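You operate a simulated robot arm through the tools that you are given. There is no shell and no other tool.

Carry out the task below with a simulated robot arm. There is one attempt and no reset: what you move stays moved.

JOB
Steer the belt true at the tracking screw, clamp it, then press inch.
Fine: brown spanner, laid back on the ledge; clamp bolt tight; the edge gauge ends at 5 mm, belt stopped.

It is judged by the outcome, as a careful person would: the job done as asked, and still so three seconds after it is handed in. It fails if anything else is knocked over, pushed out of place, dropped, spilled or broken.

ROBOT AND FRAMES
A 6-joint arm with a two-finger parallel gripper, fixed in place. Base frame: the origin is on the floor under the middle of its stand, x ahead of it, y to its left, z up; the work surface is at about z = 650. Readings come in mm, degrees, newtons and seconds.
With the tool pointing down near the work surface it reaches from about 320 to 700 mm from the base axis. Its first joint turns from -166.0 to 166.0 degrees. Payload 4.1 kg.
Tool frame: the origin (TCP) lies between the finger pads and is the grasp point; the fingertips stand 23 mm ahead of it; z points along the fingers, y is the line along which they close. The gripper opens to 94 mm. The fingers are 38 mm wide and 10 mm thick; the gripper's body (54 by 96 mm) begins 39 mm behind the TCP.
Orientation is that of the tool frame in the base frame, as a unit quaternion [w, x, y, z]. With the fingers straight down and closing along the base's y, the tool's x points along the base's -x, its y along +y and its z along -z.

CONTROLS
- The arm moves only by the tool arm_command. Its argument "deltas" is a list of rows, each an object (a shift or turn left out is 0, a gripper value left out holds the last) with "translation": the shift along the tool's x, y, z in cm, a list of three; "delta_rot": the turn, a rotation vector about the tool's x, y, z in degrees, a list of three. In form: [{"translation": [tx, ty, tz], "delta_rot": [rx, ry, rz]}, ...]. A call has 1 to 20 rows; each row shifts and turns the commanded pose from where the row before left it, along the tool's axes as they then stand. "claw" is the closure, from 0 (fully open) to 1 (shut), set as the call begins (left out, the last holds). Rows are played at 5 a second. More than 50 mm and 8.6 degrees between two rows, or a gripper value outside its range, and nothing of the call is played. A pose out of reach is approached as far as the arm can. The call stops where the force on the tool passes 60 N (or 10 N more than at its start, if that is more) or the arm is blocked; 0.2 s more then pass. Each finger travels about 45 mm/s and halts on what it meets, pressing with about 27 N; the grip force reading is that of the motor and also rises with nothing between the fingers. The clock runs only during rows and for 0.2 s after the last one: add rows that do not move to give the fingers time. The reply holds the time, the measured pose of the TCP, the force on the tool along the base axes, the opening and the grip force, in the units named above and with some noise, with the torque about the TCP (base axes, N m) and any sound that the robot's microphone picked up, and new pictures: "show" is both (left out), scene, wrist or none.
- Cameras (640 x 400 px; columns grow to the right, rows downward): "scene" is fixed at [50, -501.2, 1409]; the picture's right is [0.96, -0.29, 0.00], its down [-0.12, -0.39, -0.91] and it looks along [0.26, 0.87, -0.41] (base axes); focal length 359 px, centre (320, 200). "wrist" rides on the gripper at [86, 16, -75] in the tool frame; the picture's right is [-0.18, 0.98, 0.00], its down [-0.58, -0.11, -0.81] and it looks along [-0.79, -0.15, 0.59] (tool axes); focal length 243 px, centre (320, 200). There is no depth. A picture from a camera that has moved, and an enlarged one, comes with that camera's place and axes in the base frame and with its lens.
- raise_lower(by): slides the trunk up (or, below 0, down) by that many mm; the arm rides with it, the base frame stays. It gives what a move gives, with no picture.
- inspect(camera, box): a new picture of the part [left, top, right, bottom] of that camera's present view, enlarged. It takes no simulated time.
- close_job(): hands the job in; it is judged then, once.

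Places have to be worked out from the pictures, the camera data and where the tool is seen. Open the gripper and draw the arm clear of the work before you hand the job in, unless the task says otherwise.

The tools are called after "Emit:" as a command line: name --argument value ..., lists and objects as JSON in quotes. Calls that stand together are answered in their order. arm_command: Moves the arm, as the interface text tells. Its arguments: {"type":"object","properties":{"deltas":{"type":"array","items":{"type":"object","properties":{"translation":{"type":"array","items":{"type":"number"}},"delta_rot":{"type":"array","items":{"type":"number"}}}}},"claw":{"type":"number"},"show":{"type":"string","enum":["both","scene","wrist","none"]}},"required":["deltas"]} The other tools are called the same way: raise_lower (by) moves the trunk up or down; inspect (camera, box) takes an enlarged picture of a part of a camera's view; close_job () hands the job in.

At the start:

```text
t: 0.0
ee_pos: [382.9, 285.7, 1073.1]
tcp_rot: [0.0, 0.0, 1.0, 0.0]
force: [0.2, -0.9, -0.1]
moment: [0.0, 0.01, -0.03]
grip_width: 94.0
grasp_force: 0.1
trunk travel left (down, up): [-375.0, 215.0]
```

scene: 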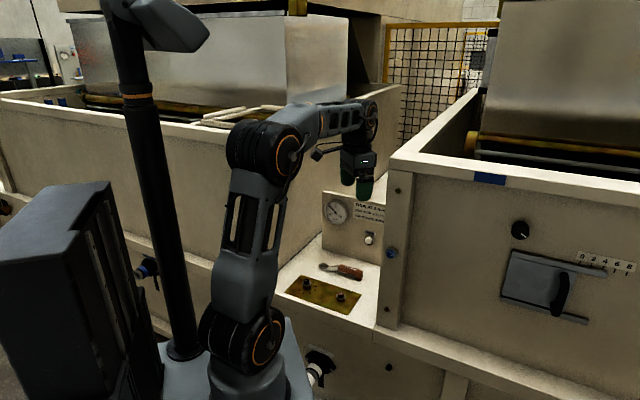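
wrist: 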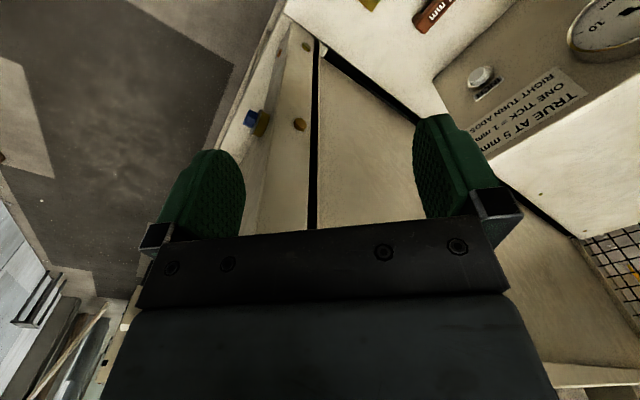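

I'll first look closely at the work area: the plate with two screws, the spanner on the ledge, the gauge and the button.

Emit:
inspect --camera "scene" --box '[260, 180, 420, 330]'

Emit:
inspect --camera "scene" --box '[310, 185, 400, 255]'

Emit:
inspect --camera "scene" --box '[270, 255, 380, 325]'

Emit:
inspect --camera "wrist" --box '[320, 0, 640, 200]'

Emit:
inspect --camera "scene" --box '[480, 200, 640, 330]'

```text
2.67 times, centred on (340, 255) of scene
camera zoom: at [50.0, -501.2, 1409.0], right [0.96, -0.29, 0.0], down [-0.12, -0.39, -0.91], along [0.26, 0.87, -0.41], focal length 957 px, centre (267, 53)
```

zoom: 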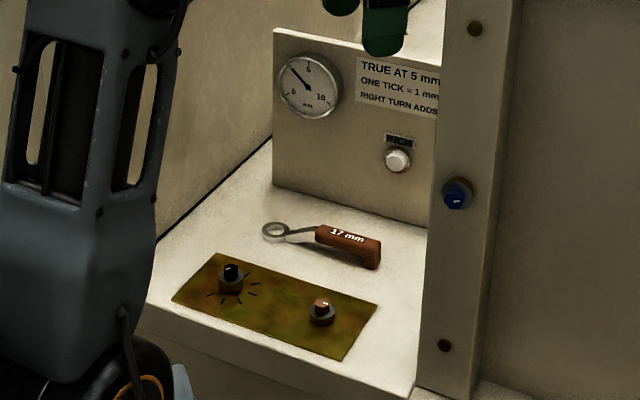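

```text
5.71 times, centred on (355, 220) of scene
camera zoom: at [50.0, -501.2, 1409.0], right [0.96, -0.29, 0.0], down [-0.12, -0.39, -0.91], along [0.26, 0.87, -0.41], focal length 2050 px, centre (120, 86)
```

zoom: 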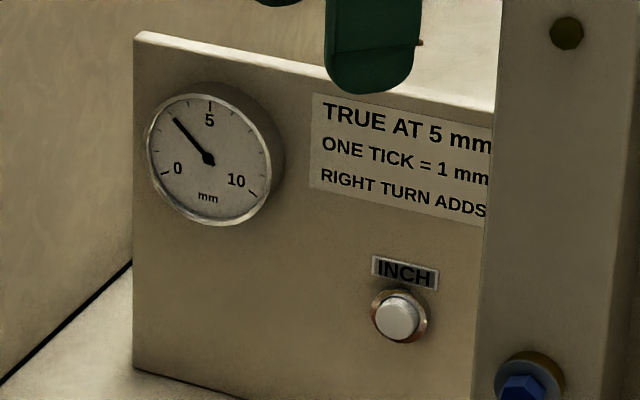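

```text
5.71 times, centred on (325, 290) of scene
camera zoom: at [50.0, -501.2, 1409.0], right [0.96, -0.29, 0.0], down [-0.12, -0.39, -0.91], along [0.26, 0.87, -0.41], focal length 2050 px, centre (291, -314)
```

zoom: 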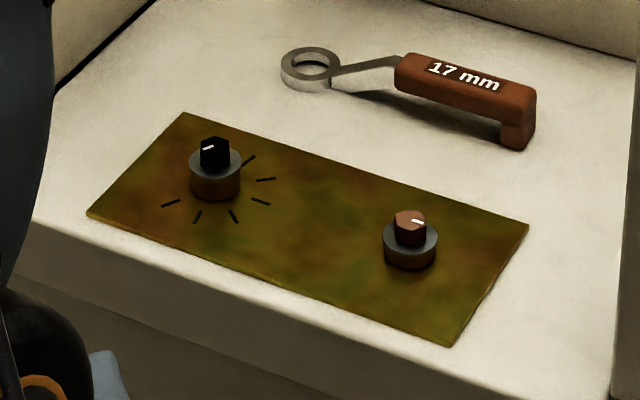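

```text
2.00 times, centred on (480, 100) of wrist
camera zoom: at [295.3, 301.9, 1148.5], right [0.18, 0.98, 0.0], down [0.58, -0.11, 0.81], along [0.79, -0.15, -0.59], focal length 485 px, centre (0, 400)
```

zoom: 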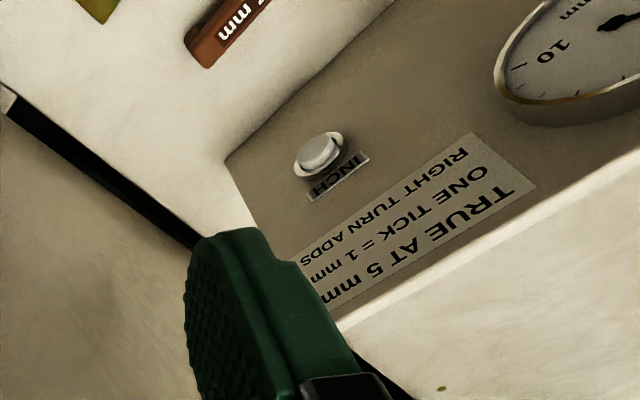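

```text
3.08 times, centred on (560, 265) of scene
camera zoom: at [50.0, -501.2, 1409.0], right [0.96, -0.29, 0.0], down [-0.12, -0.39, -0.91], along [0.26, 0.87, -0.41], focal length 1104 px, centre (-418, 0)
```

zoom: 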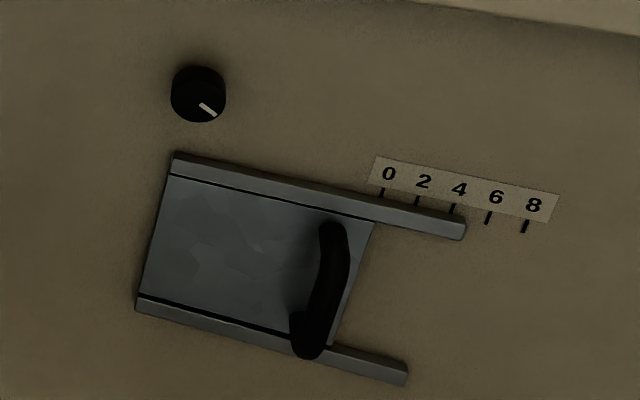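

The black screw with ticks looks like the tracking screw, the copper-coloured hex is the clamp bolt, and the brown 17 mm spanner lies behind them at about (420, 490). The station faces the robot at roughly 49° azimuth, so I'll turn the tool to face it and get a wrist view.

Emit:
arm_command --deltas '[{"translation": [2.7, 0.3, 3.4]}, {"translation": [2.7, 0.3, 3.4]}, {"translation": [2.7, 0.3, 3.4]}, {"translation": [2.7, 0.3, 3.4]}, {"translation": [2.7, 0.3, 3.4]}, {"delta_rot": [0, 0, -8.2]}, {"delta_rot": [0, 0, -8.2]}, {"delta_rot": [0, 0, -8.2]}, {"delta_rot": [0, 0, -8.2]}, {"delta_rot": [0, 0, -8.2]}, {"delta_rot": [0, 0, -8]}, {}]'

```text
t: 2.6
ee_pos: [246.0, 301.4, 904.7]
tcp_rot: [0.0, -0.416, 0.909, 0.0]
force: [0.5, -1.0, 1.0]
moment: [0.02, -0.03, 0.04]
grip_width: 93.8
grasp_force: 0.0
trunk travel left (down, up): [-375.0, 215.0]
camera wrist: at [177.4, 246.4, 979.2], right [-0.62, 0.78, 0.0], down [0.46, 0.37, 0.81], along [0.63, 0.5, -0.59], focal length 243 px, centre (320, 200)
```

scene: 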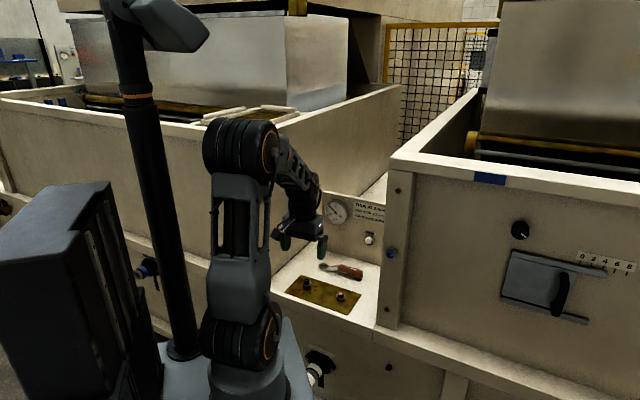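
wrist: 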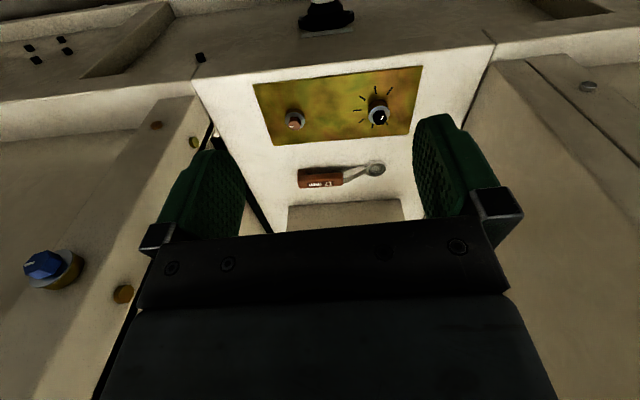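

The ledge, plate, spanner and panel foot are all in the wrist view now. I'll zoom in to measure the screws, ticks and spanner.

Emit:
inspect --camera "wrist" --box '[240, 60, 440, 220]'

Emit:
inspect --camera "wrist" --box '[340, 70, 420, 130]'

Emit:
inspect --camera "wrist" --box '[260, 90, 340, 140]'

Emit:
inspect --camera "wrist" --box '[290, 150, 400, 210]'

Emit:
inspect --camera "scene" --box '[315, 190, 400, 250]'

Emit:
inspect --camera "scene" --box '[280, 260, 370, 320]'

```text
2.50 times, centred on (340, 140) of wrist
camera zoom: at [177.4, 246.4, 979.2], right [-0.62, 0.78, 0.0], down [0.46, 0.37, 0.81], along [0.63, 0.5, -0.59], focal length 606 px, centre (270, 350)
```

zoom: 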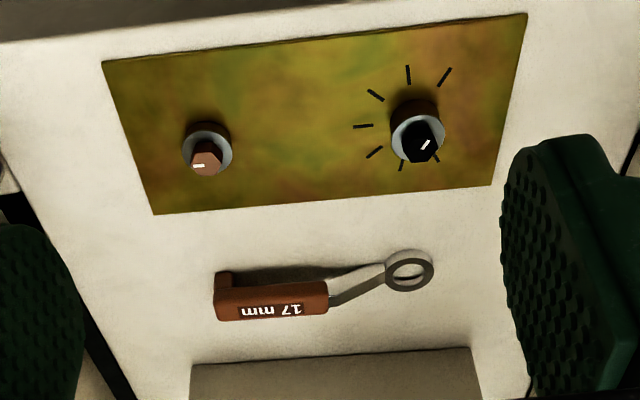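

```text
6.67 times, centred on (380, 100) of wrist
camera zoom: at [177.4, 246.4, 979.2], right [-0.62, 0.78, 0.0], down [0.46, 0.37, 0.81], along [0.63, 0.5, -0.59], focal length 1618 px, centre (-80, 867)
```

zoom: 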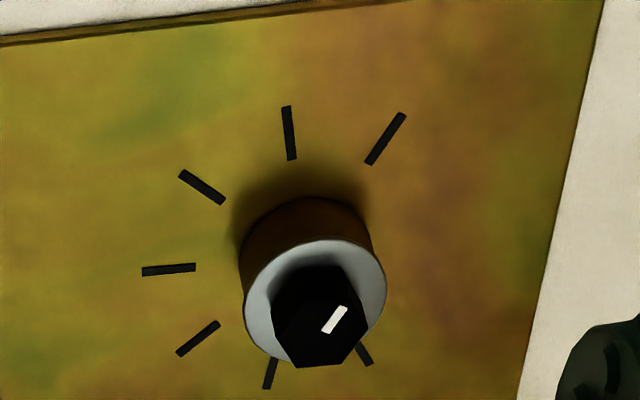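

```text
8.00 times, centred on (300, 115) of wrist
camera zoom: at [177.4, 246.4, 979.2], right [-0.62, 0.78, 0.0], down [0.46, 0.37, 0.81], along [0.63, 0.5, -0.59], focal length 1941 px, centre (480, 880)
```

zoom: 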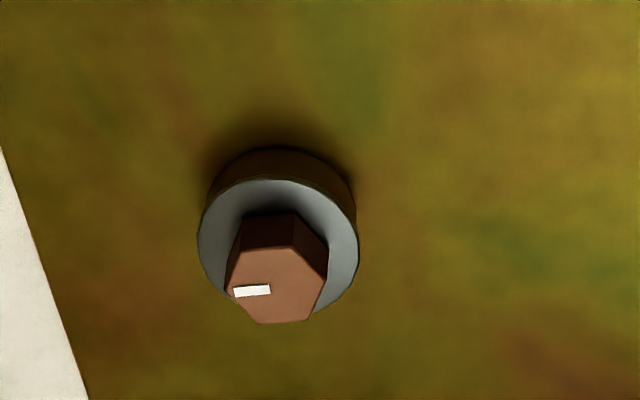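

```text
5.82 times, centred on (345, 180) of wrist
camera zoom: at [177.4, 246.4, 979.2], right [-0.62, 0.78, 0.0], down [0.46, 0.37, 0.81], along [0.63, 0.5, -0.59], focal length 1412 px, centre (174, 316)
```

zoom: 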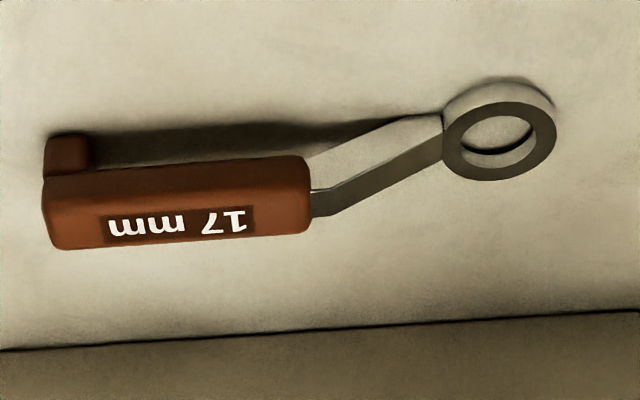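

```text
6.67 times, centred on (358, 220) of scene
camera zoom: at [50.0, -501.2, 1409.0], right [0.96, -0.29, 0.0], down [-0.12, -0.39, -0.91], along [0.26, 0.87, -0.41], focal length 2392 px, centre (70, 67)
```

zoom: 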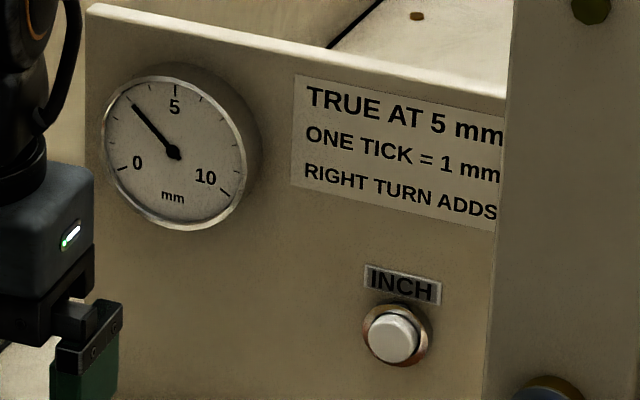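

```text
6.67 times, centred on (325, 290) of scene
camera zoom: at [50.0, -501.2, 1409.0], right [0.96, -0.29, 0.0], down [-0.12, -0.39, -0.91], along [0.26, 0.87, -0.41], focal length 2392 px, centre (287, -400)
```

zoom: 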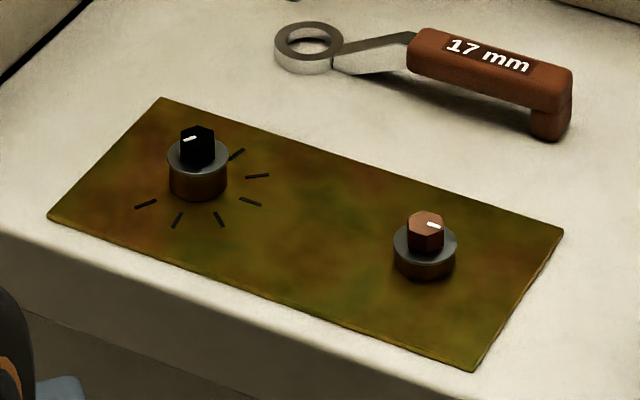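

The plate edges work out to a station angled at 45°, with tick spacing of about 40°. The gauge reads about 3 mm and "right turn adds", so I expect about two ticks clockwise. I'll hover above the spanner handle with the fingers set across it to measure it better.

Emit:
arm_command --deltas '[{"delta_rot": [0, 0, -8.2]}, {"delta_rot": [0, 0, -8.2]}, {"delta_rot": [0, 0, -8.2]}, {"delta_rot": [0, 0, -8.2]}, {"delta_rot": [0, 0, -8.2]}, {"delta_rot": [0, 0, -8.2]}, {"delta_rot": [0, 0, -8.2]}, {"delta_rot": [0, 0, -8.2]}, {"delta_rot": [0, 0, -8.2]}, {"delta_rot": [0, 0, -8.2]}, {"delta_rot": [0, 0, -3.8]}, {}]' --show "none"

```text
t: 5.2
ee_pos: [247.6, 301.3, 902.9]
tcp_rot: [-0.001, 0.923, -0.384, 0.0]
force: [-0.8, -0.4, -0.1]
moment: [-0.01, 0.01, 0.01]
grip_width: 94.1
grasp_force: 0.1
trunk travel left (down, up): [-375.0, 215.0]
```

Tool x now points along the ledge (about 315°). Next I'll translate to above the spanner handle at about z = 800.

Emit:
arm_command --deltas '[{"translation": [0.43, -4.2, 1.7]}, {"translation": [0.43, -4.2, 1.7]}, {"translation": [0.43, -4.2, 1.7]}, {"translation": [0.43, -4.2, 1.7]}, {"translation": [0.43, -4.2, 1.7]}, {"translation": [0.43, -4.2, 1.7]}, {}]'

```text
t: 6.8
ee_pos: [443.6, 461.1, 801.9]
tcp_rot: [0.0, 0.923, -0.385, -0.001]
force: [0.9, 1.1, 0.4]
moment: [0.02, -0.03, -0.02]
grip_width: 94.0
grasp_force: 0.1
trunk travel left (down, up): [-375.0, 215.0]
camera wrist: at [492.9, 387.7, 877.4], right [-0.83, -0.56, 0.0], down [-0.33, 0.49, 0.81], along [-0.45, 0.67, -0.59], focal length 243 px, centre (320, 200)
```

scene: 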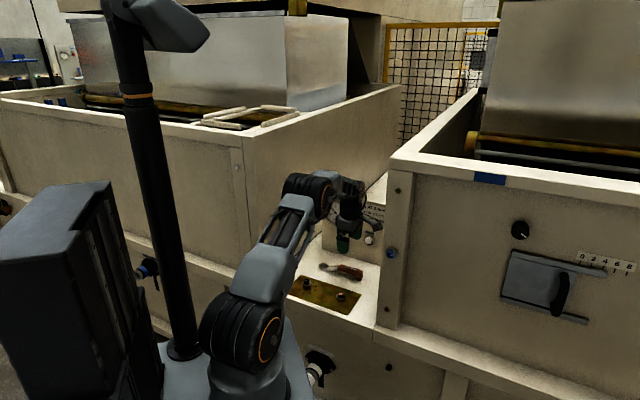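
wrist: 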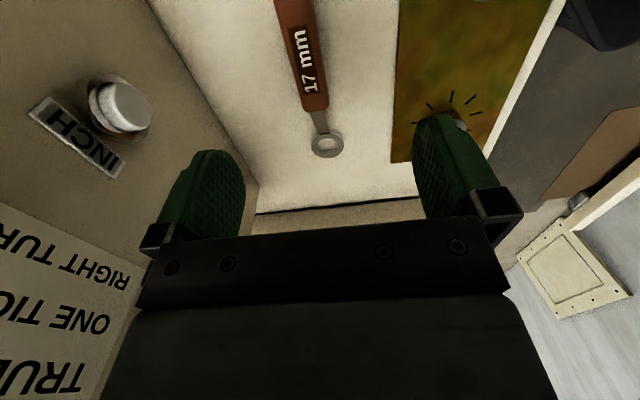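

The spanner is straight below, between the fingers. I'll zoom in for measurements.

Emit:
inspect --camera "wrist" --box '[250, 0, 370, 170]'

Emit:
inspect --camera "wrist" --box '[290, 120, 360, 170]'

Emit:
inspect --camera "wrist" --box '[20, 60, 180, 200]'

Emit:
inspect --camera "scene" --box '[310, 220, 390, 320]'

```text
2.35 times, centred on (310, 85) of wrist
camera zoom: at [492.9, 387.7, 877.4], right [-0.83, -0.56, 0.0], down [-0.33, 0.49, 0.81], along [-0.45, 0.67, -0.59], focal length 571 px, centre (344, 471)
```

zoom: 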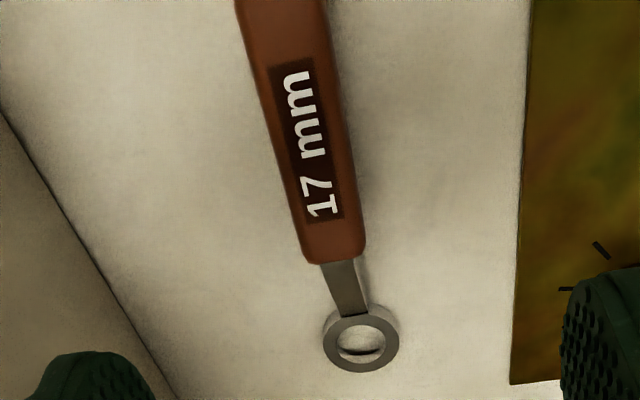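

```text
8.00 times, centred on (325, 145) of wrist
camera zoom: at [492.9, 387.7, 877.4], right [-0.83, -0.56, 0.0], down [-0.33, 0.49, 0.81], along [-0.45, 0.67, -0.59], focal length 1941 px, centre (280, 640)
```

zoom: 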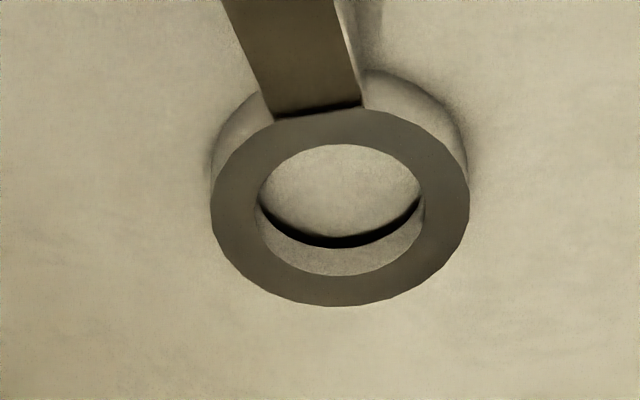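

```text
2.86 times, centred on (100, 130) of wrist
camera zoom: at [492.9, 387.7, 877.4], right [-0.83, -0.56, 0.0], down [-0.33, 0.49, 0.81], along [-0.45, 0.67, -0.59], focal length 693 px, centre (949, 400)
```

zoom: 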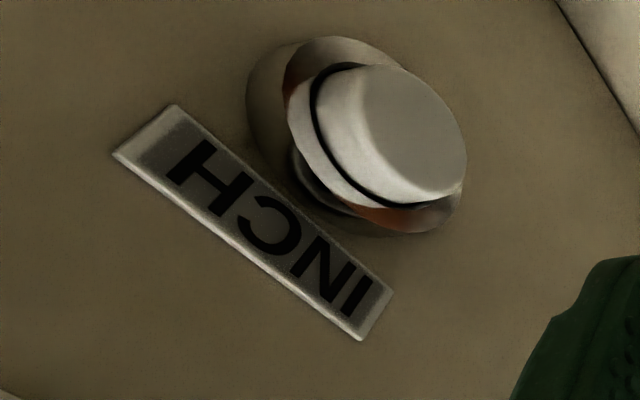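

```text
4.00 times, centred on (350, 270) of scene
camera zoom: at [50.0, -501.2, 1409.0], right [0.96, -0.29, 0.0], down [-0.12, -0.39, -0.91], along [0.26, 0.87, -0.41], focal length 1435 px, centre (200, -80)
```

zoom: 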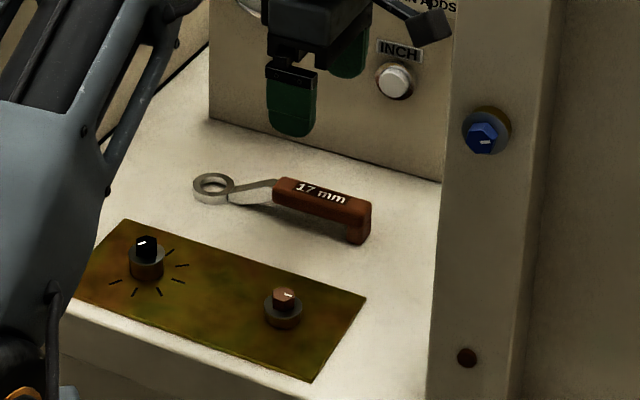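

Triangulating both views gives the ring centre at about (377, 543, 657), the handle along 315° at n≈651 with its top at z≈683, and the plate top at z≈651. I'll line up over the handle and lower until the fingers straddle it, without touching it.

Emit:
arm_command --deltas '[{"translation": [0.34, -1.13, 0]}, {"translation": [0, 0, 3]}, {"translation": [0, 0, 3]}, {"translation": [0, 0, 3]}, {}]'

```text
t: 8.0
ee_pos: [451.2, 463.8, 711.3]
tcp_rot: [0.0, 0.923, -0.384, 0.0]
force: [-0.5, 0.9, -0.2]
moment: [0.0, -0.02, -0.01]
grip_width: 94.1
grasp_force: 0.1
trunk travel left (down, up): [-375.0, 215.0]
camera wrist: at [500.7, 392.0, 786.4], right [-0.83, -0.56, 0.0], down [-0.33, 0.49, 0.81], along [-0.45, 0.67, -0.59], focal length 243 px, centre (320, 200)
```

scene: 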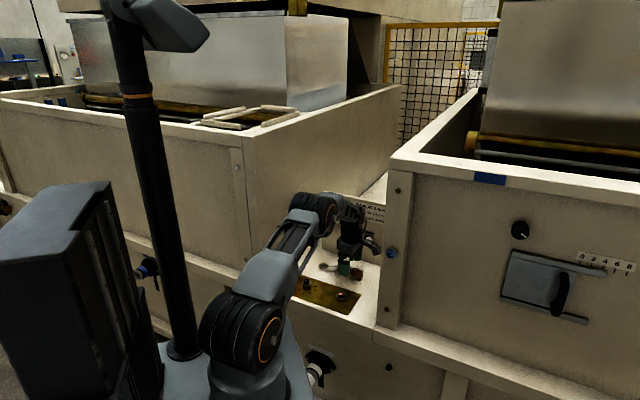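
wrist: 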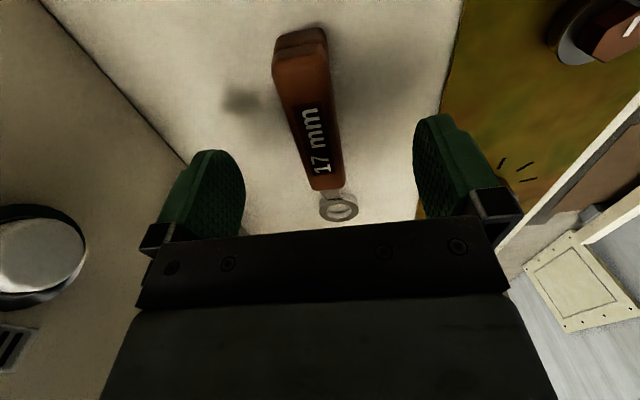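

The handle is centred between the fingers. I'll lower to about z = 685 and check for contact before closing.

Emit:
arm_command --deltas '[{"translation": [0, 0, 1.3]}, {"translation": [0, 0, 1.3]}, {}]'

Emit:
inspect --camera "scene" --box '[310, 230, 390, 300]'

```text
t: 8.8
ee_pos: [452.5, 465.4, 685.1]
tcp_rot: [0.0, 0.923, -0.385, -0.001]
force: [-0.5, 0.0, 0.5]
moment: [0.0, -0.01, 0.0]
grip_width: 93.9
grasp_force: 0.0
trunk travel left (down, up): [-375.0, 215.0]
camera wrist: at [502.5, 393.0, 759.4], right [-0.83, -0.56, 0.0], down [-0.33, 0.49, 0.81], along [-0.45, 0.67, -0.59], focal length 243 px, centre (320, 200)
```

scene: 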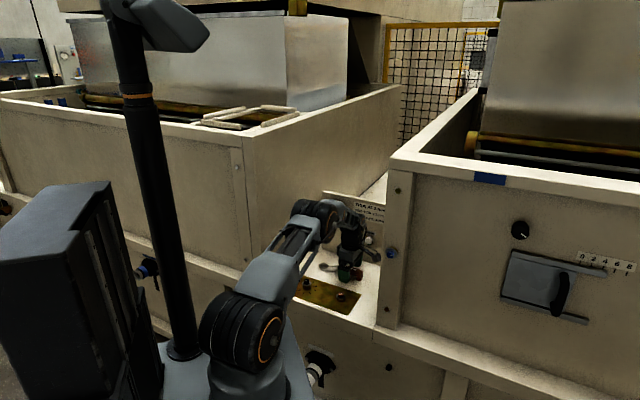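
wrist: 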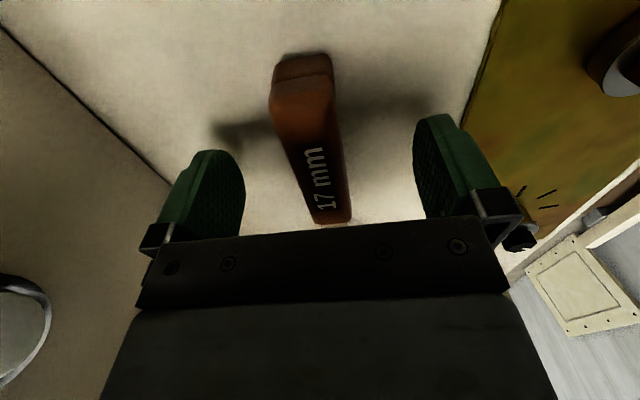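

```text
5.71 times, centred on (350, 265) of scene
camera zoom: at [50.0, -501.2, 1409.0], right [0.96, -0.29, 0.0], down [-0.12, -0.39, -0.91], along [0.26, 0.87, -0.41], focal length 2050 px, centre (149, -171)
```

zoom: 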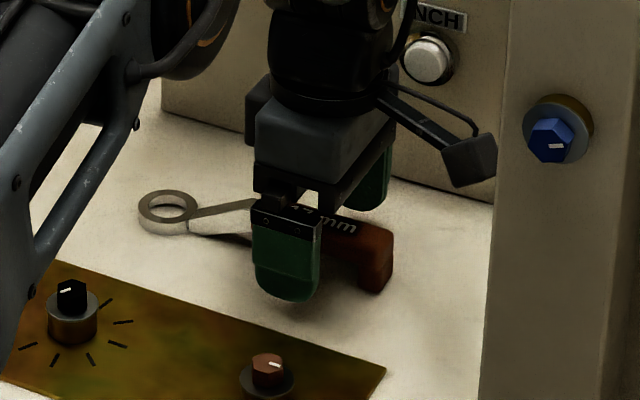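

The fingers straddle the handle with no contact force, so I'll close now.

Emit:
arm_command --deltas '[{}, {}, {}, {}, {}, {}, {}]' --claw 1.0

```text
t: 10.4
ee_pos: [452.8, 466.1, 685.3]
tcp_rot: [0.0, 0.923, -0.385, 0.0]
force: [-0.4, 0.4, 0.4]
moment: [-0.05, 0.03, 0.02]
grip_width: 24.6
grasp_force: 27.0
trunk travel left (down, up): [-375.0, 215.0]
camera wrist: at [502.4, 392.8, 759.6], right [-0.83, -0.56, 0.0], down [-0.33, 0.49, 0.81], along [-0.45, 0.67, -0.59], focal length 243 px, centre (320, 200)
```

scene: 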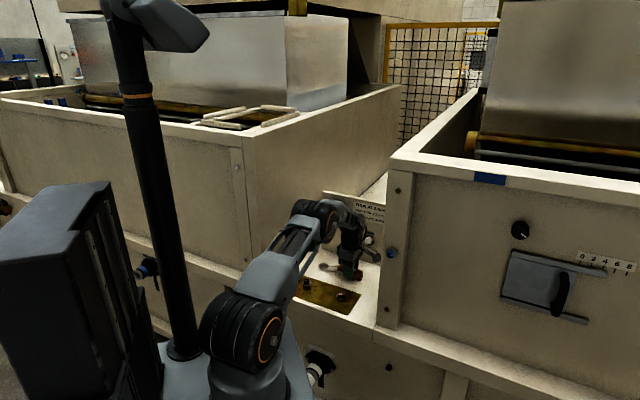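
wrist: 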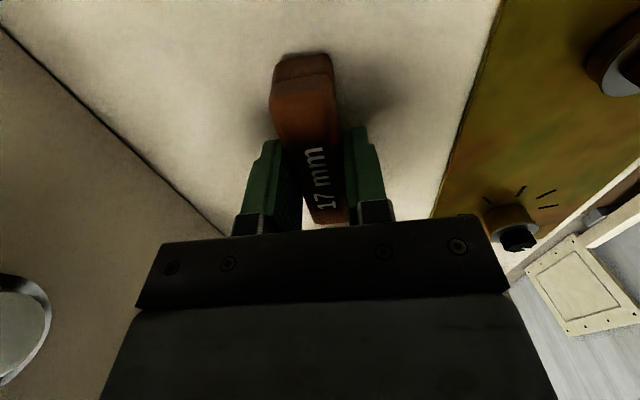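

Gripped at 24.6 mm with 27 N. I'll lift the spanner straight up 8 cm and check that it comes along level.

Emit:
arm_command --deltas '[{"translation": [0, 0, -1]}, {"translation": [0, 0, -2.5]}, {"translation": [0, 0, -2.5]}, {"translation": [0, 0, -2]}, {}]'

Emit:
inspect --camera "scene" --box '[300, 210, 390, 310]'

Emit:
inspect --camera "wrist" --box '[400, 60, 620, 260]'

```text
t: 11.6
ee_pos: [454.7, 463.3, 765.9]
tcp_rot: [0.0, 0.923, -0.384, 0.0]
force: [-0.4, 0.2, -0.8]
moment: [0.02, 0.0, 0.02]
grip_width: 24.5
grasp_force: 26.8
trunk travel left (down, up): [-375.0, 215.0]
camera wrist: at [502.7, 390.7, 840.9], right [-0.83, -0.56, 0.0], down [-0.33, 0.49, 0.81], along [-0.45, 0.67, -0.59], focal length 243 px, centre (320, 200)
```

scene: 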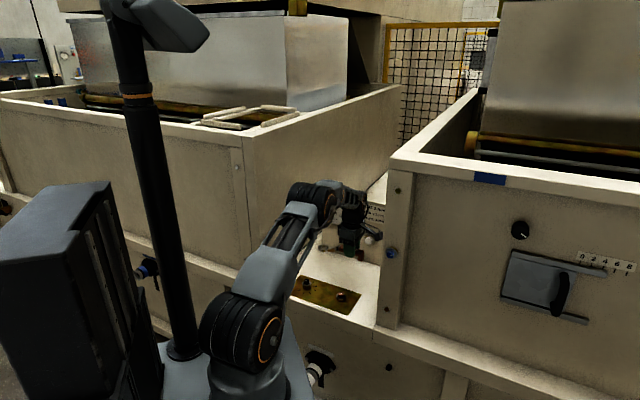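
wrist: 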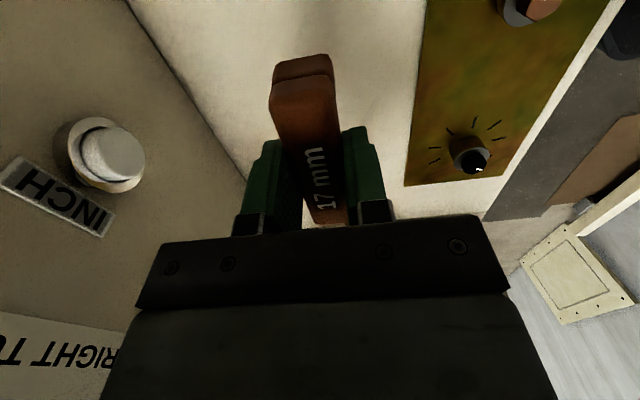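

```text
4.00 times, centred on (345, 260) of scene
camera zoom: at [50.0, -501.2, 1409.0], right [0.96, -0.29, 0.0], down [-0.12, -0.39, -0.91], along [0.26, 0.87, -0.41], focal length 1435 px, centre (220, -40)
```

zoom: 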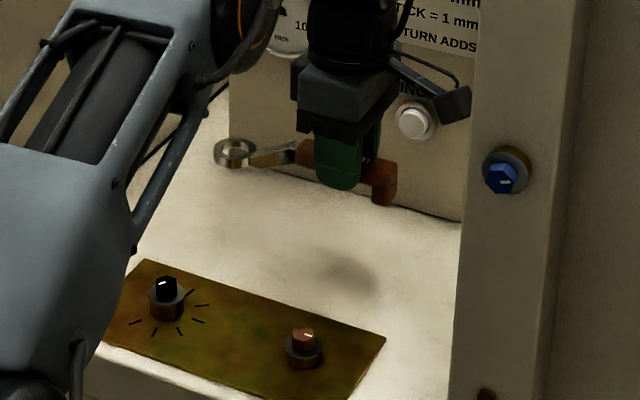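

```text
2.00 times, centred on (510, 160) of wrist
camera zoom: at [502.7, 390.7, 840.9], right [-0.83, -0.56, 0.0], down [-0.33, 0.49, 0.81], along [-0.45, 0.67, -0.59], focal length 485 px, centre (-60, 280)
```

zoom: 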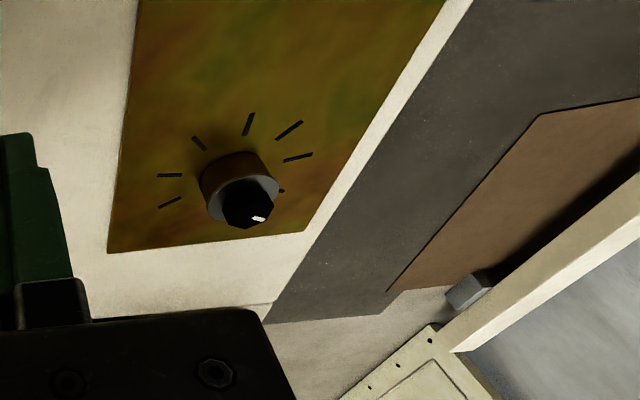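

The spanner lifted level. I'll take a closer look at the black hex and its white mark from here, as a reference for the starting angle.

Emit:
inspect --camera "wrist" --box '[435, 110, 515, 180]'

Emit:
inspect --camera "scene" --box '[285, 260, 365, 310]'

```text
5.71 times, centred on (475, 145) of wrist
camera zoom: at [502.7, 390.7, 840.9], right [-0.83, -0.56, 0.0], down [-0.33, 0.49, 0.81], along [-0.45, 0.67, -0.59], focal length 1386 px, centre (-566, 514)
```

zoom: 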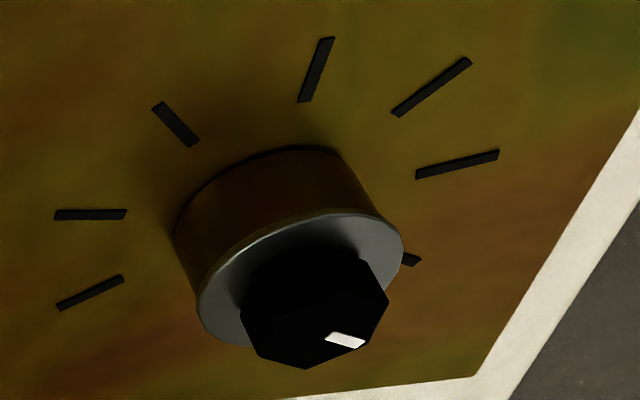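

```text
8.00 times, centred on (325, 285) of scene
camera zoom: at [50.0, -501.2, 1409.0], right [0.96, -0.29, 0.0], down [-0.12, -0.39, -0.91], along [0.26, 0.87, -0.41], focal length 2870 px, centre (280, -480)
```

zoom: 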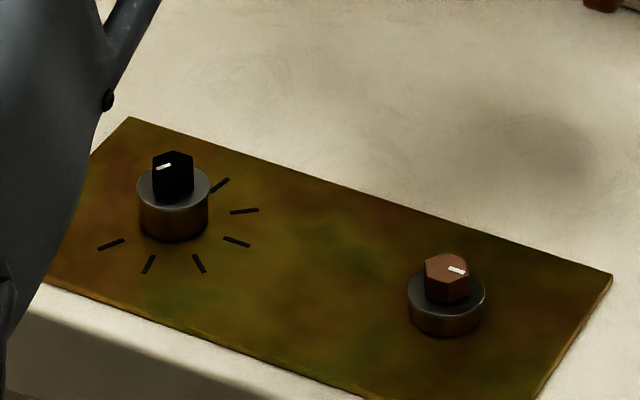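

The hex sits at about (289.3, 445.5) with its top at z≈676, and its white mark points to about 195°, in line with the last tick. I'll carry the spanner at height and turn the handle to about 295°, so the ring is over the black screw and the handle stays clear of the clamp bolt.

Emit:
arm_command --deltas '[{"translation": [-0.07, 4.16, 0]}, {"translation": [-0.07, 4.16, 0]}, {"translation": [-0.07, 4.16, 0]}, {"translation": [-0.07, 4.16, 0]}, {"delta_rot": [0, 0, 6.6]}, {"delta_rot": [0, 0, 6.6]}, {"delta_rot": [0, 0, 6.6]}, {}, {}]'

Emit:
inspect --camera "scene" --box '[270, 240, 360, 310]'

```text
t: 13.6
ee_pos: [333.7, 350.9, 765.2]
tcp_rot: [-0.001, 0.843, -0.537, 0.0]
force: [-0.5, 0.0, -2.0]
moment: [-0.03, -0.02, -0.04]
grip_width: 24.5
grasp_force: 26.9
trunk travel left (down, up): [-375.0, 215.0]
camera wrist: at [355.6, 264.1, 839.8], right [-0.97, -0.25, 0.0], down [-0.15, 0.57, 0.81], along [-0.2, 0.78, -0.59], focal length 243 px, centre (320, 200)
```

scene: 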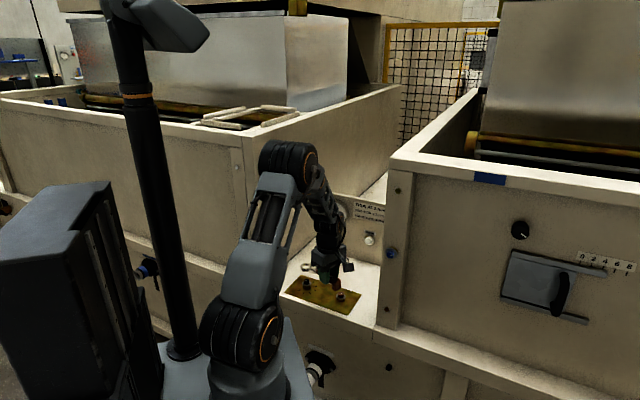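
wrist: 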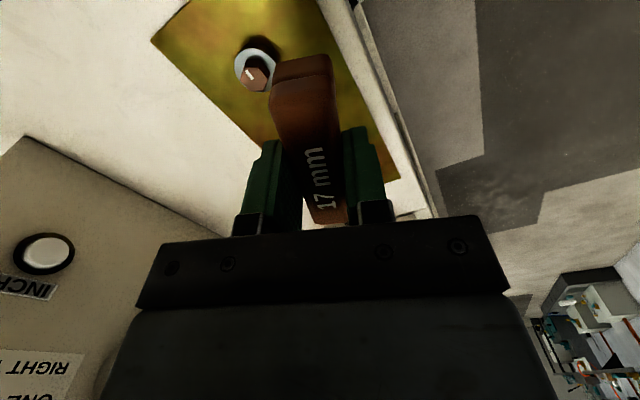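

```text
5.71 times, centred on (315, 275) of scene
camera zoom: at [50.0, -501.2, 1409.0], right [0.96, -0.29, 0.0], down [-0.12, -0.39, -0.91], along [0.26, 0.87, -0.41], focal length 2050 px, centre (349, -229)
```

zoom: 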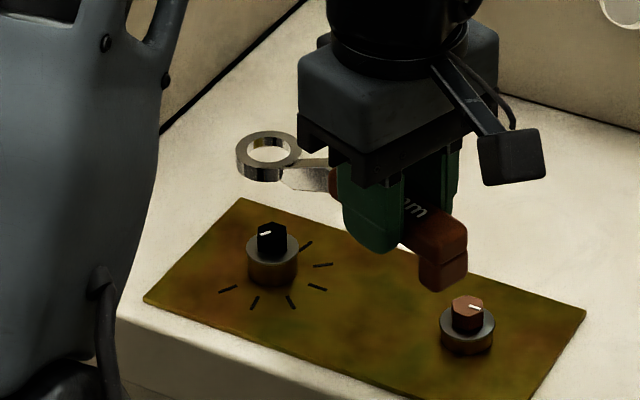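

The ring hovers nearly above the screw in the scene view. I'll zoom in tightly to compare the ring and hex sideways alignment before lowering.

Emit:
inspect --camera "scene" --box '[290, 258, 330, 288]'

Emit:
inspect --camera "wrist" --box '[200, 10, 320, 110]'

```text
13.33 times, centred on (310, 273) of scene
camera zoom: at [50.0, -501.2, 1409.0], right [0.96, -0.29, 0.0], down [-0.12, -0.39, -0.91], along [0.26, 0.87, -0.41], focal length 4783 px, centre (453, -773)
```

zoom: 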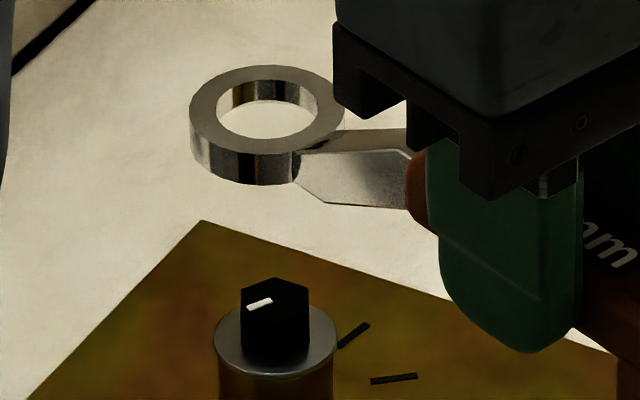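

```text
4.00 times, centred on (260, 60) of wrist
camera zoom: at [355.6, 264.1, 839.8], right [-0.97, -0.25, 0.0], down [-0.15, 0.57, 0.81], along [-0.2, 0.78, -0.59], focal length 970 px, centre (560, 760)
```

zoom: 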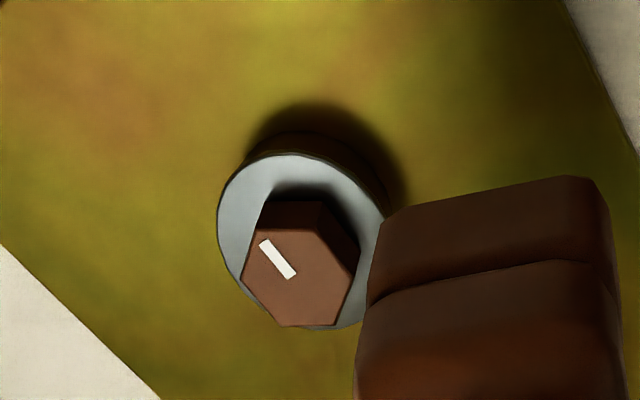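

The hex is about 17 mm across flats, and the ring bore is about 25 mm with an 8 mm height. I'll nudge slightly away from the robot and lower to a few mm above the hex, where depth ambiguity is small, then recheck.

Emit:
arm_command --deltas '[{"translation": [-0.2, -0.28, 0]}, {"translation": [0, 0, 2.2]}, {"translation": [0, 0, 2.2]}, {}, {}]' --show "none"

Emit:
inspect --camera "scene" --box '[290, 258, 330, 288]'

```text
t: 14.8
ee_pos: [337.1, 353.8, 722.9]
tcp_rot: [-0.001, 0.844, -0.537, 0.0]
force: [-0.8, -1.4, -1.2]
moment: [0.01, -0.02, 0.0]
grip_width: 24.6
grasp_force: 27.2
trunk travel left (down, up): [-375.0, 215.0]
```

```text
13.33 times, centred on (310, 273) of scene
camera zoom: at [50.0, -501.2, 1409.0], right [0.96, -0.29, 0.0], down [-0.12, -0.39, -0.91], along [0.26, 0.87, -0.41], focal length 4783 px, centre (453, -773)
```

zoom: 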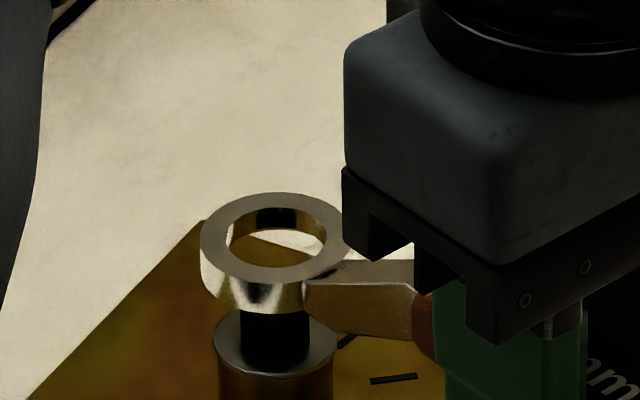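

The ring sits just above the hex and nearly centred in the scene view. I'll let it settle and take another reading and picture.

Emit:
arm_command --deltas '[{}, {}]' --show "wrist"

Emit:
inspect --camera "scene" --box '[295, 265, 325, 288]'

```text
t: 15.4
ee_pos: [338.0, 352.1, 722.8]
tcp_rot: [0.0, 0.844, -0.537, 0.001]
force: [0.0, -0.7, -0.8]
moment: [0.02, 0.01, 0.02]
grip_width: 24.5
grasp_force: 27.3
trunk travel left (down, up): [-375.0, 215.0]
camera wrist: at [358.6, 269.1, 798.0], right [-0.97, -0.25, 0.0], down [-0.15, 0.57, 0.81], along [-0.2, 0.78, -0.59], focal length 243 px, centre (320, 200)
```

wrist: 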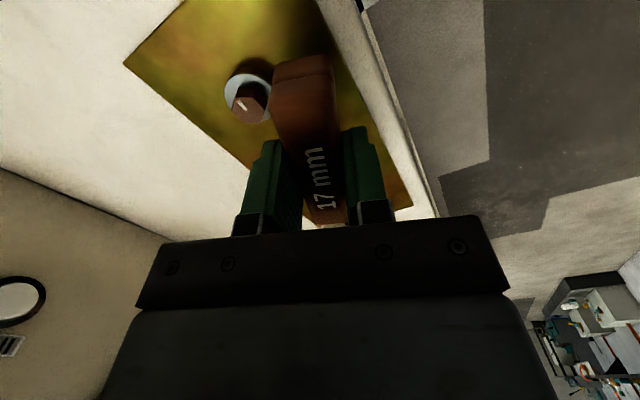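

```text
16.00 times, centred on (310, 276) of scene
camera zoom: at [50.0, -501.2, 1409.0], right [0.96, -0.29, 0.0], down [-0.12, -0.39, -0.91], along [0.26, 0.87, -0.41], focal length 5740 px, centre (480, -1024)
```

zoom: 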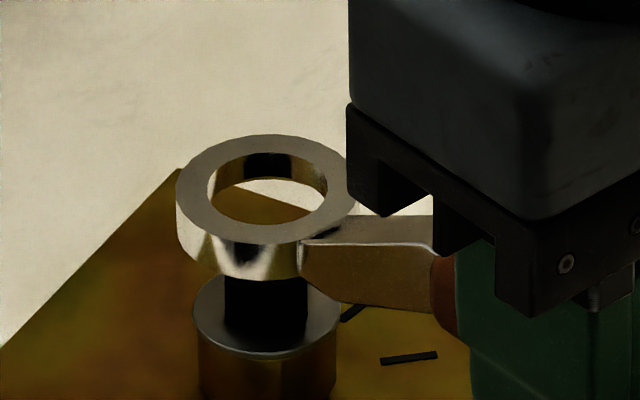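

The ring is aligned with the collar axis both ways, with its bottom about 22 mm above the collar top. I'll lower onto the hex in small steps and watch for contact force.

Emit:
arm_command --deltas '[{"translation": [0, 0, 0.5]}, {"translation": [0, 0, 0.5]}, {"translation": [0, 0, 0.4]}, {}]' --show "none"

Emit:
inspect --camera "scene" --box '[295, 265, 325, 288]'

```text
t: 16.4
ee_pos: [337.5, 353.1, 709.6]
tcp_rot: [0.0, 0.844, -0.537, 0.0]
force: [0.6, -9.7, 8.4]
moment: [0.53, 0.41, 0.33]
grip_width: 24.6
grasp_force: 26.8
trunk travel left (down, up): [-375.0, 215.0]
```

```text
16.00 times, centred on (310, 276) of scene
camera zoom: at [50.0, -501.2, 1409.0], right [0.96, -0.29, 0.0], down [-0.12, -0.39, -0.91], along [0.26, 0.87, -0.41], focal length 5740 px, centre (480, -1024)
```

zoom: 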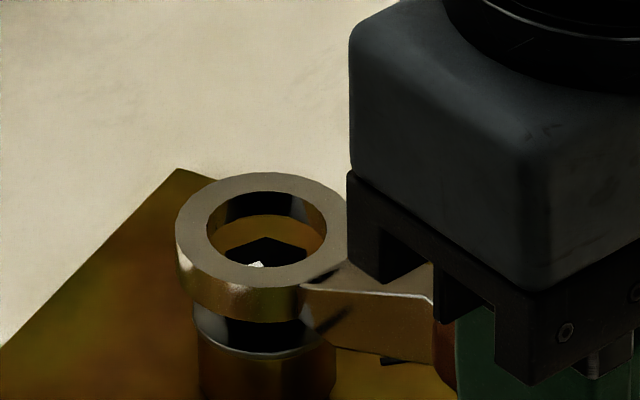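

There's contact at the ring: 8 N up and 10 N toward −y, so the ring edge is catching the hex rather than dropping over it. I'll look closer before moving.

Emit:
inspect --camera "scene" --box '[300, 271, 320, 284]'

```text
16.00 times, centred on (310, 278) of scene
camera zoom: at [50.0, -501.2, 1409.0], right [0.96, -0.29, 0.0], down [-0.12, -0.39, -0.91], along [0.26, 0.87, -0.41], focal length 5740 px, centre (480, -1040)
```

zoom: 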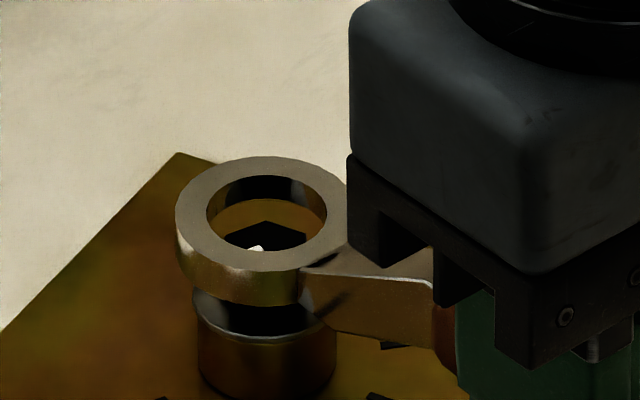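

The hex looks about 1.5 mm nearer the camera than the hole centre, which matches the −y push. I'll raise slightly, shift the ring 1.5 mm toward −y, and lower again.

Emit:
arm_command --deltas '[{"translation": [0, 0, -0.5]}, {"translation": [0.14, 0.06, 0]}, {"translation": [0, 0, 0.3]}, {"translation": [0, 0, 0.2]}, {}]' --show "none"

Emit:
inspect --camera "scene" --box '[300, 271, 320, 284]'

```text
t: 17.6
ee_pos: [336.0, 352.7, 708.5]
tcp_rot: [0.0, 0.844, -0.537, 0.0]
force: [-0.5, 0.0, -1.5]
moment: [0.0, -0.01, -0.04]
grip_width: 24.6
grasp_force: 26.7
trunk travel left (down, up): [-375.0, 215.0]
```

```text
16.00 times, centred on (310, 278) of scene
camera zoom: at [50.0, -501.2, 1409.0], right [0.96, -0.29, 0.0], down [-0.12, -0.39, -0.91], along [0.26, 0.87, -0.41], focal length 5740 px, centre (480, -1040)
```

zoom: 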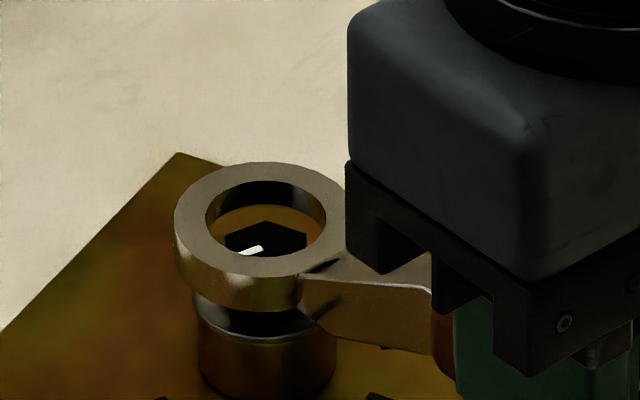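

No contact force now. I'll continue lowering gently toward the collar.

Emit:
arm_command --deltas '[{"translation": [0, 0, 0.25]}, {"translation": [0, 0, 0.25]}, {}]' --show "none"

Emit:
inspect --camera "scene" --box '[300, 271, 320, 284]'

```text
t: 18.4
ee_pos: [336.5, 351.3, 703.4]
tcp_rot: [0.0, 0.843, -0.537, 0.0]
force: [1.1, -8.1, 8.1]
moment: [0.59, 0.41, 0.24]
grip_width: 24.4
grasp_force: 26.8
trunk travel left (down, up): [-375.0, 215.0]
```

```text
16.00 times, centred on (310, 278) of scene
camera zoom: at [50.0, -501.2, 1409.0], right [0.96, -0.29, 0.0], down [-0.12, -0.39, -0.91], along [0.26, 0.87, -0.41], focal length 5740 px, centre (480, -1040)
```

zoom: 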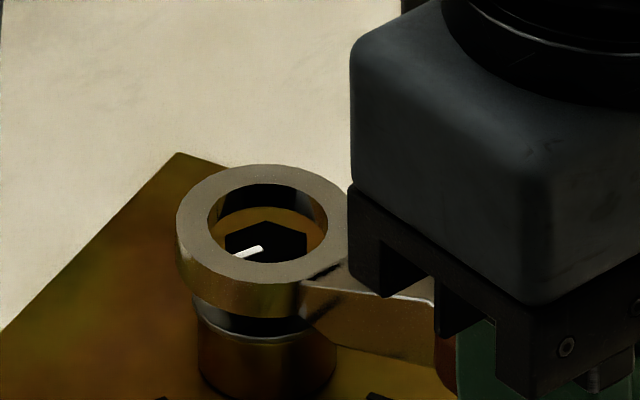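

The ring is centred but sits on top of the hex, so the bore seems to need the right angle (hex corners are at about 15° mod 60). It also tilted in the grip by about 4°. I'll raise it, level it by pitching the tool about 4.4°, and look again.

Emit:
arm_command --deltas '[{"translation": [0, 0, -0.6]}, {"translation": [0, 0, -0.6]}, {"delta_rot": [0, 4.4, 0]}, {}]' --show "none"

Emit:
inspect --camera "scene" --box '[300, 267, 330, 288]'

Emit:
inspect --camera "scene" --box '[285, 240, 365, 310]'

```text
t: 19.4
ee_pos: [335.9, 350.9, 715.8]
tcp_rot: [0.021, 0.843, -0.537, 0.032]
force: [0.5, 0.6, -0.7]
moment: [-0.03, -0.01, 0.02]
grip_width: 24.7
grasp_force: 27.5
trunk travel left (down, up): [-375.0, 215.0]
```

```text
16.00 times, centred on (315, 278) of scene
camera zoom: at [50.0, -501.2, 1409.0], right [0.96, -0.29, 0.0], down [-0.12, -0.39, -0.91], along [0.26, 0.87, -0.41], focal length 5740 px, centre (400, -1040)
```

zoom: 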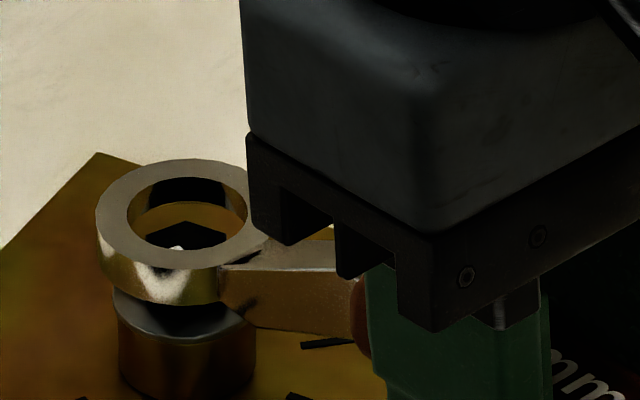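

```text
5.71 times, centred on (325, 275) of scene
camera zoom: at [50.0, -501.2, 1409.0], right [0.96, -0.29, 0.0], down [-0.12, -0.39, -0.91], along [0.26, 0.87, -0.41], focal length 2050 px, centre (291, -229)
```

zoom: 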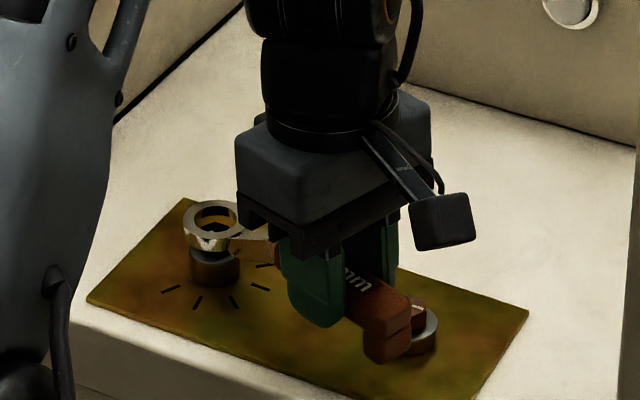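

The ring is level and just above the hex. I'll swing the handle 10° clockwise about the hex axis to 285°, where a 12-point or flat-aligned bore should match, then lower gently.

Emit:
arm_command --deltas '[{"translation": [-0.04, 0.93, 0], "delta_rot": [-0.38, 0, 4.98]}, {"translation": [-0.04, 0.93, 0], "delta_rot": [-0.38, 0, 4.98]}, {}, {"translation": [-0.02, 0, 0.25]}, {"translation": [-0.02, 0, 0.2]}, {}]' --show "none"

Emit:
inspect --camera "scene" --box '[295, 267, 325, 288]'

```text
t: 20.8
ee_pos: [318.4, 344.7, 711.6]
tcp_rot: [0.023, 0.793, -0.608, 0.031]
force: [-2.9, -1.6, 7.4]
moment: [0.4, 0.31, 0.08]
grip_width: 24.5
grasp_force: 27.1
trunk travel left (down, up): [-375.0, 215.0]
```

```text
16.00 times, centred on (310, 278) of scene
camera zoom: at [50.0, -501.2, 1409.0], right [0.96, -0.29, 0.0], down [-0.12, -0.39, -0.91], along [0.26, 0.87, -0.41], focal length 5740 px, centre (480, -1040)
```

zoom: 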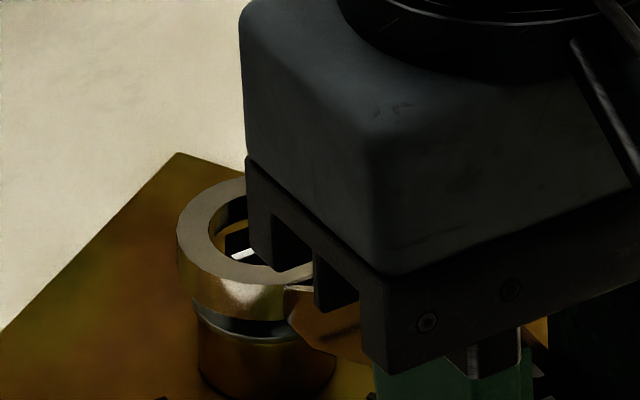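

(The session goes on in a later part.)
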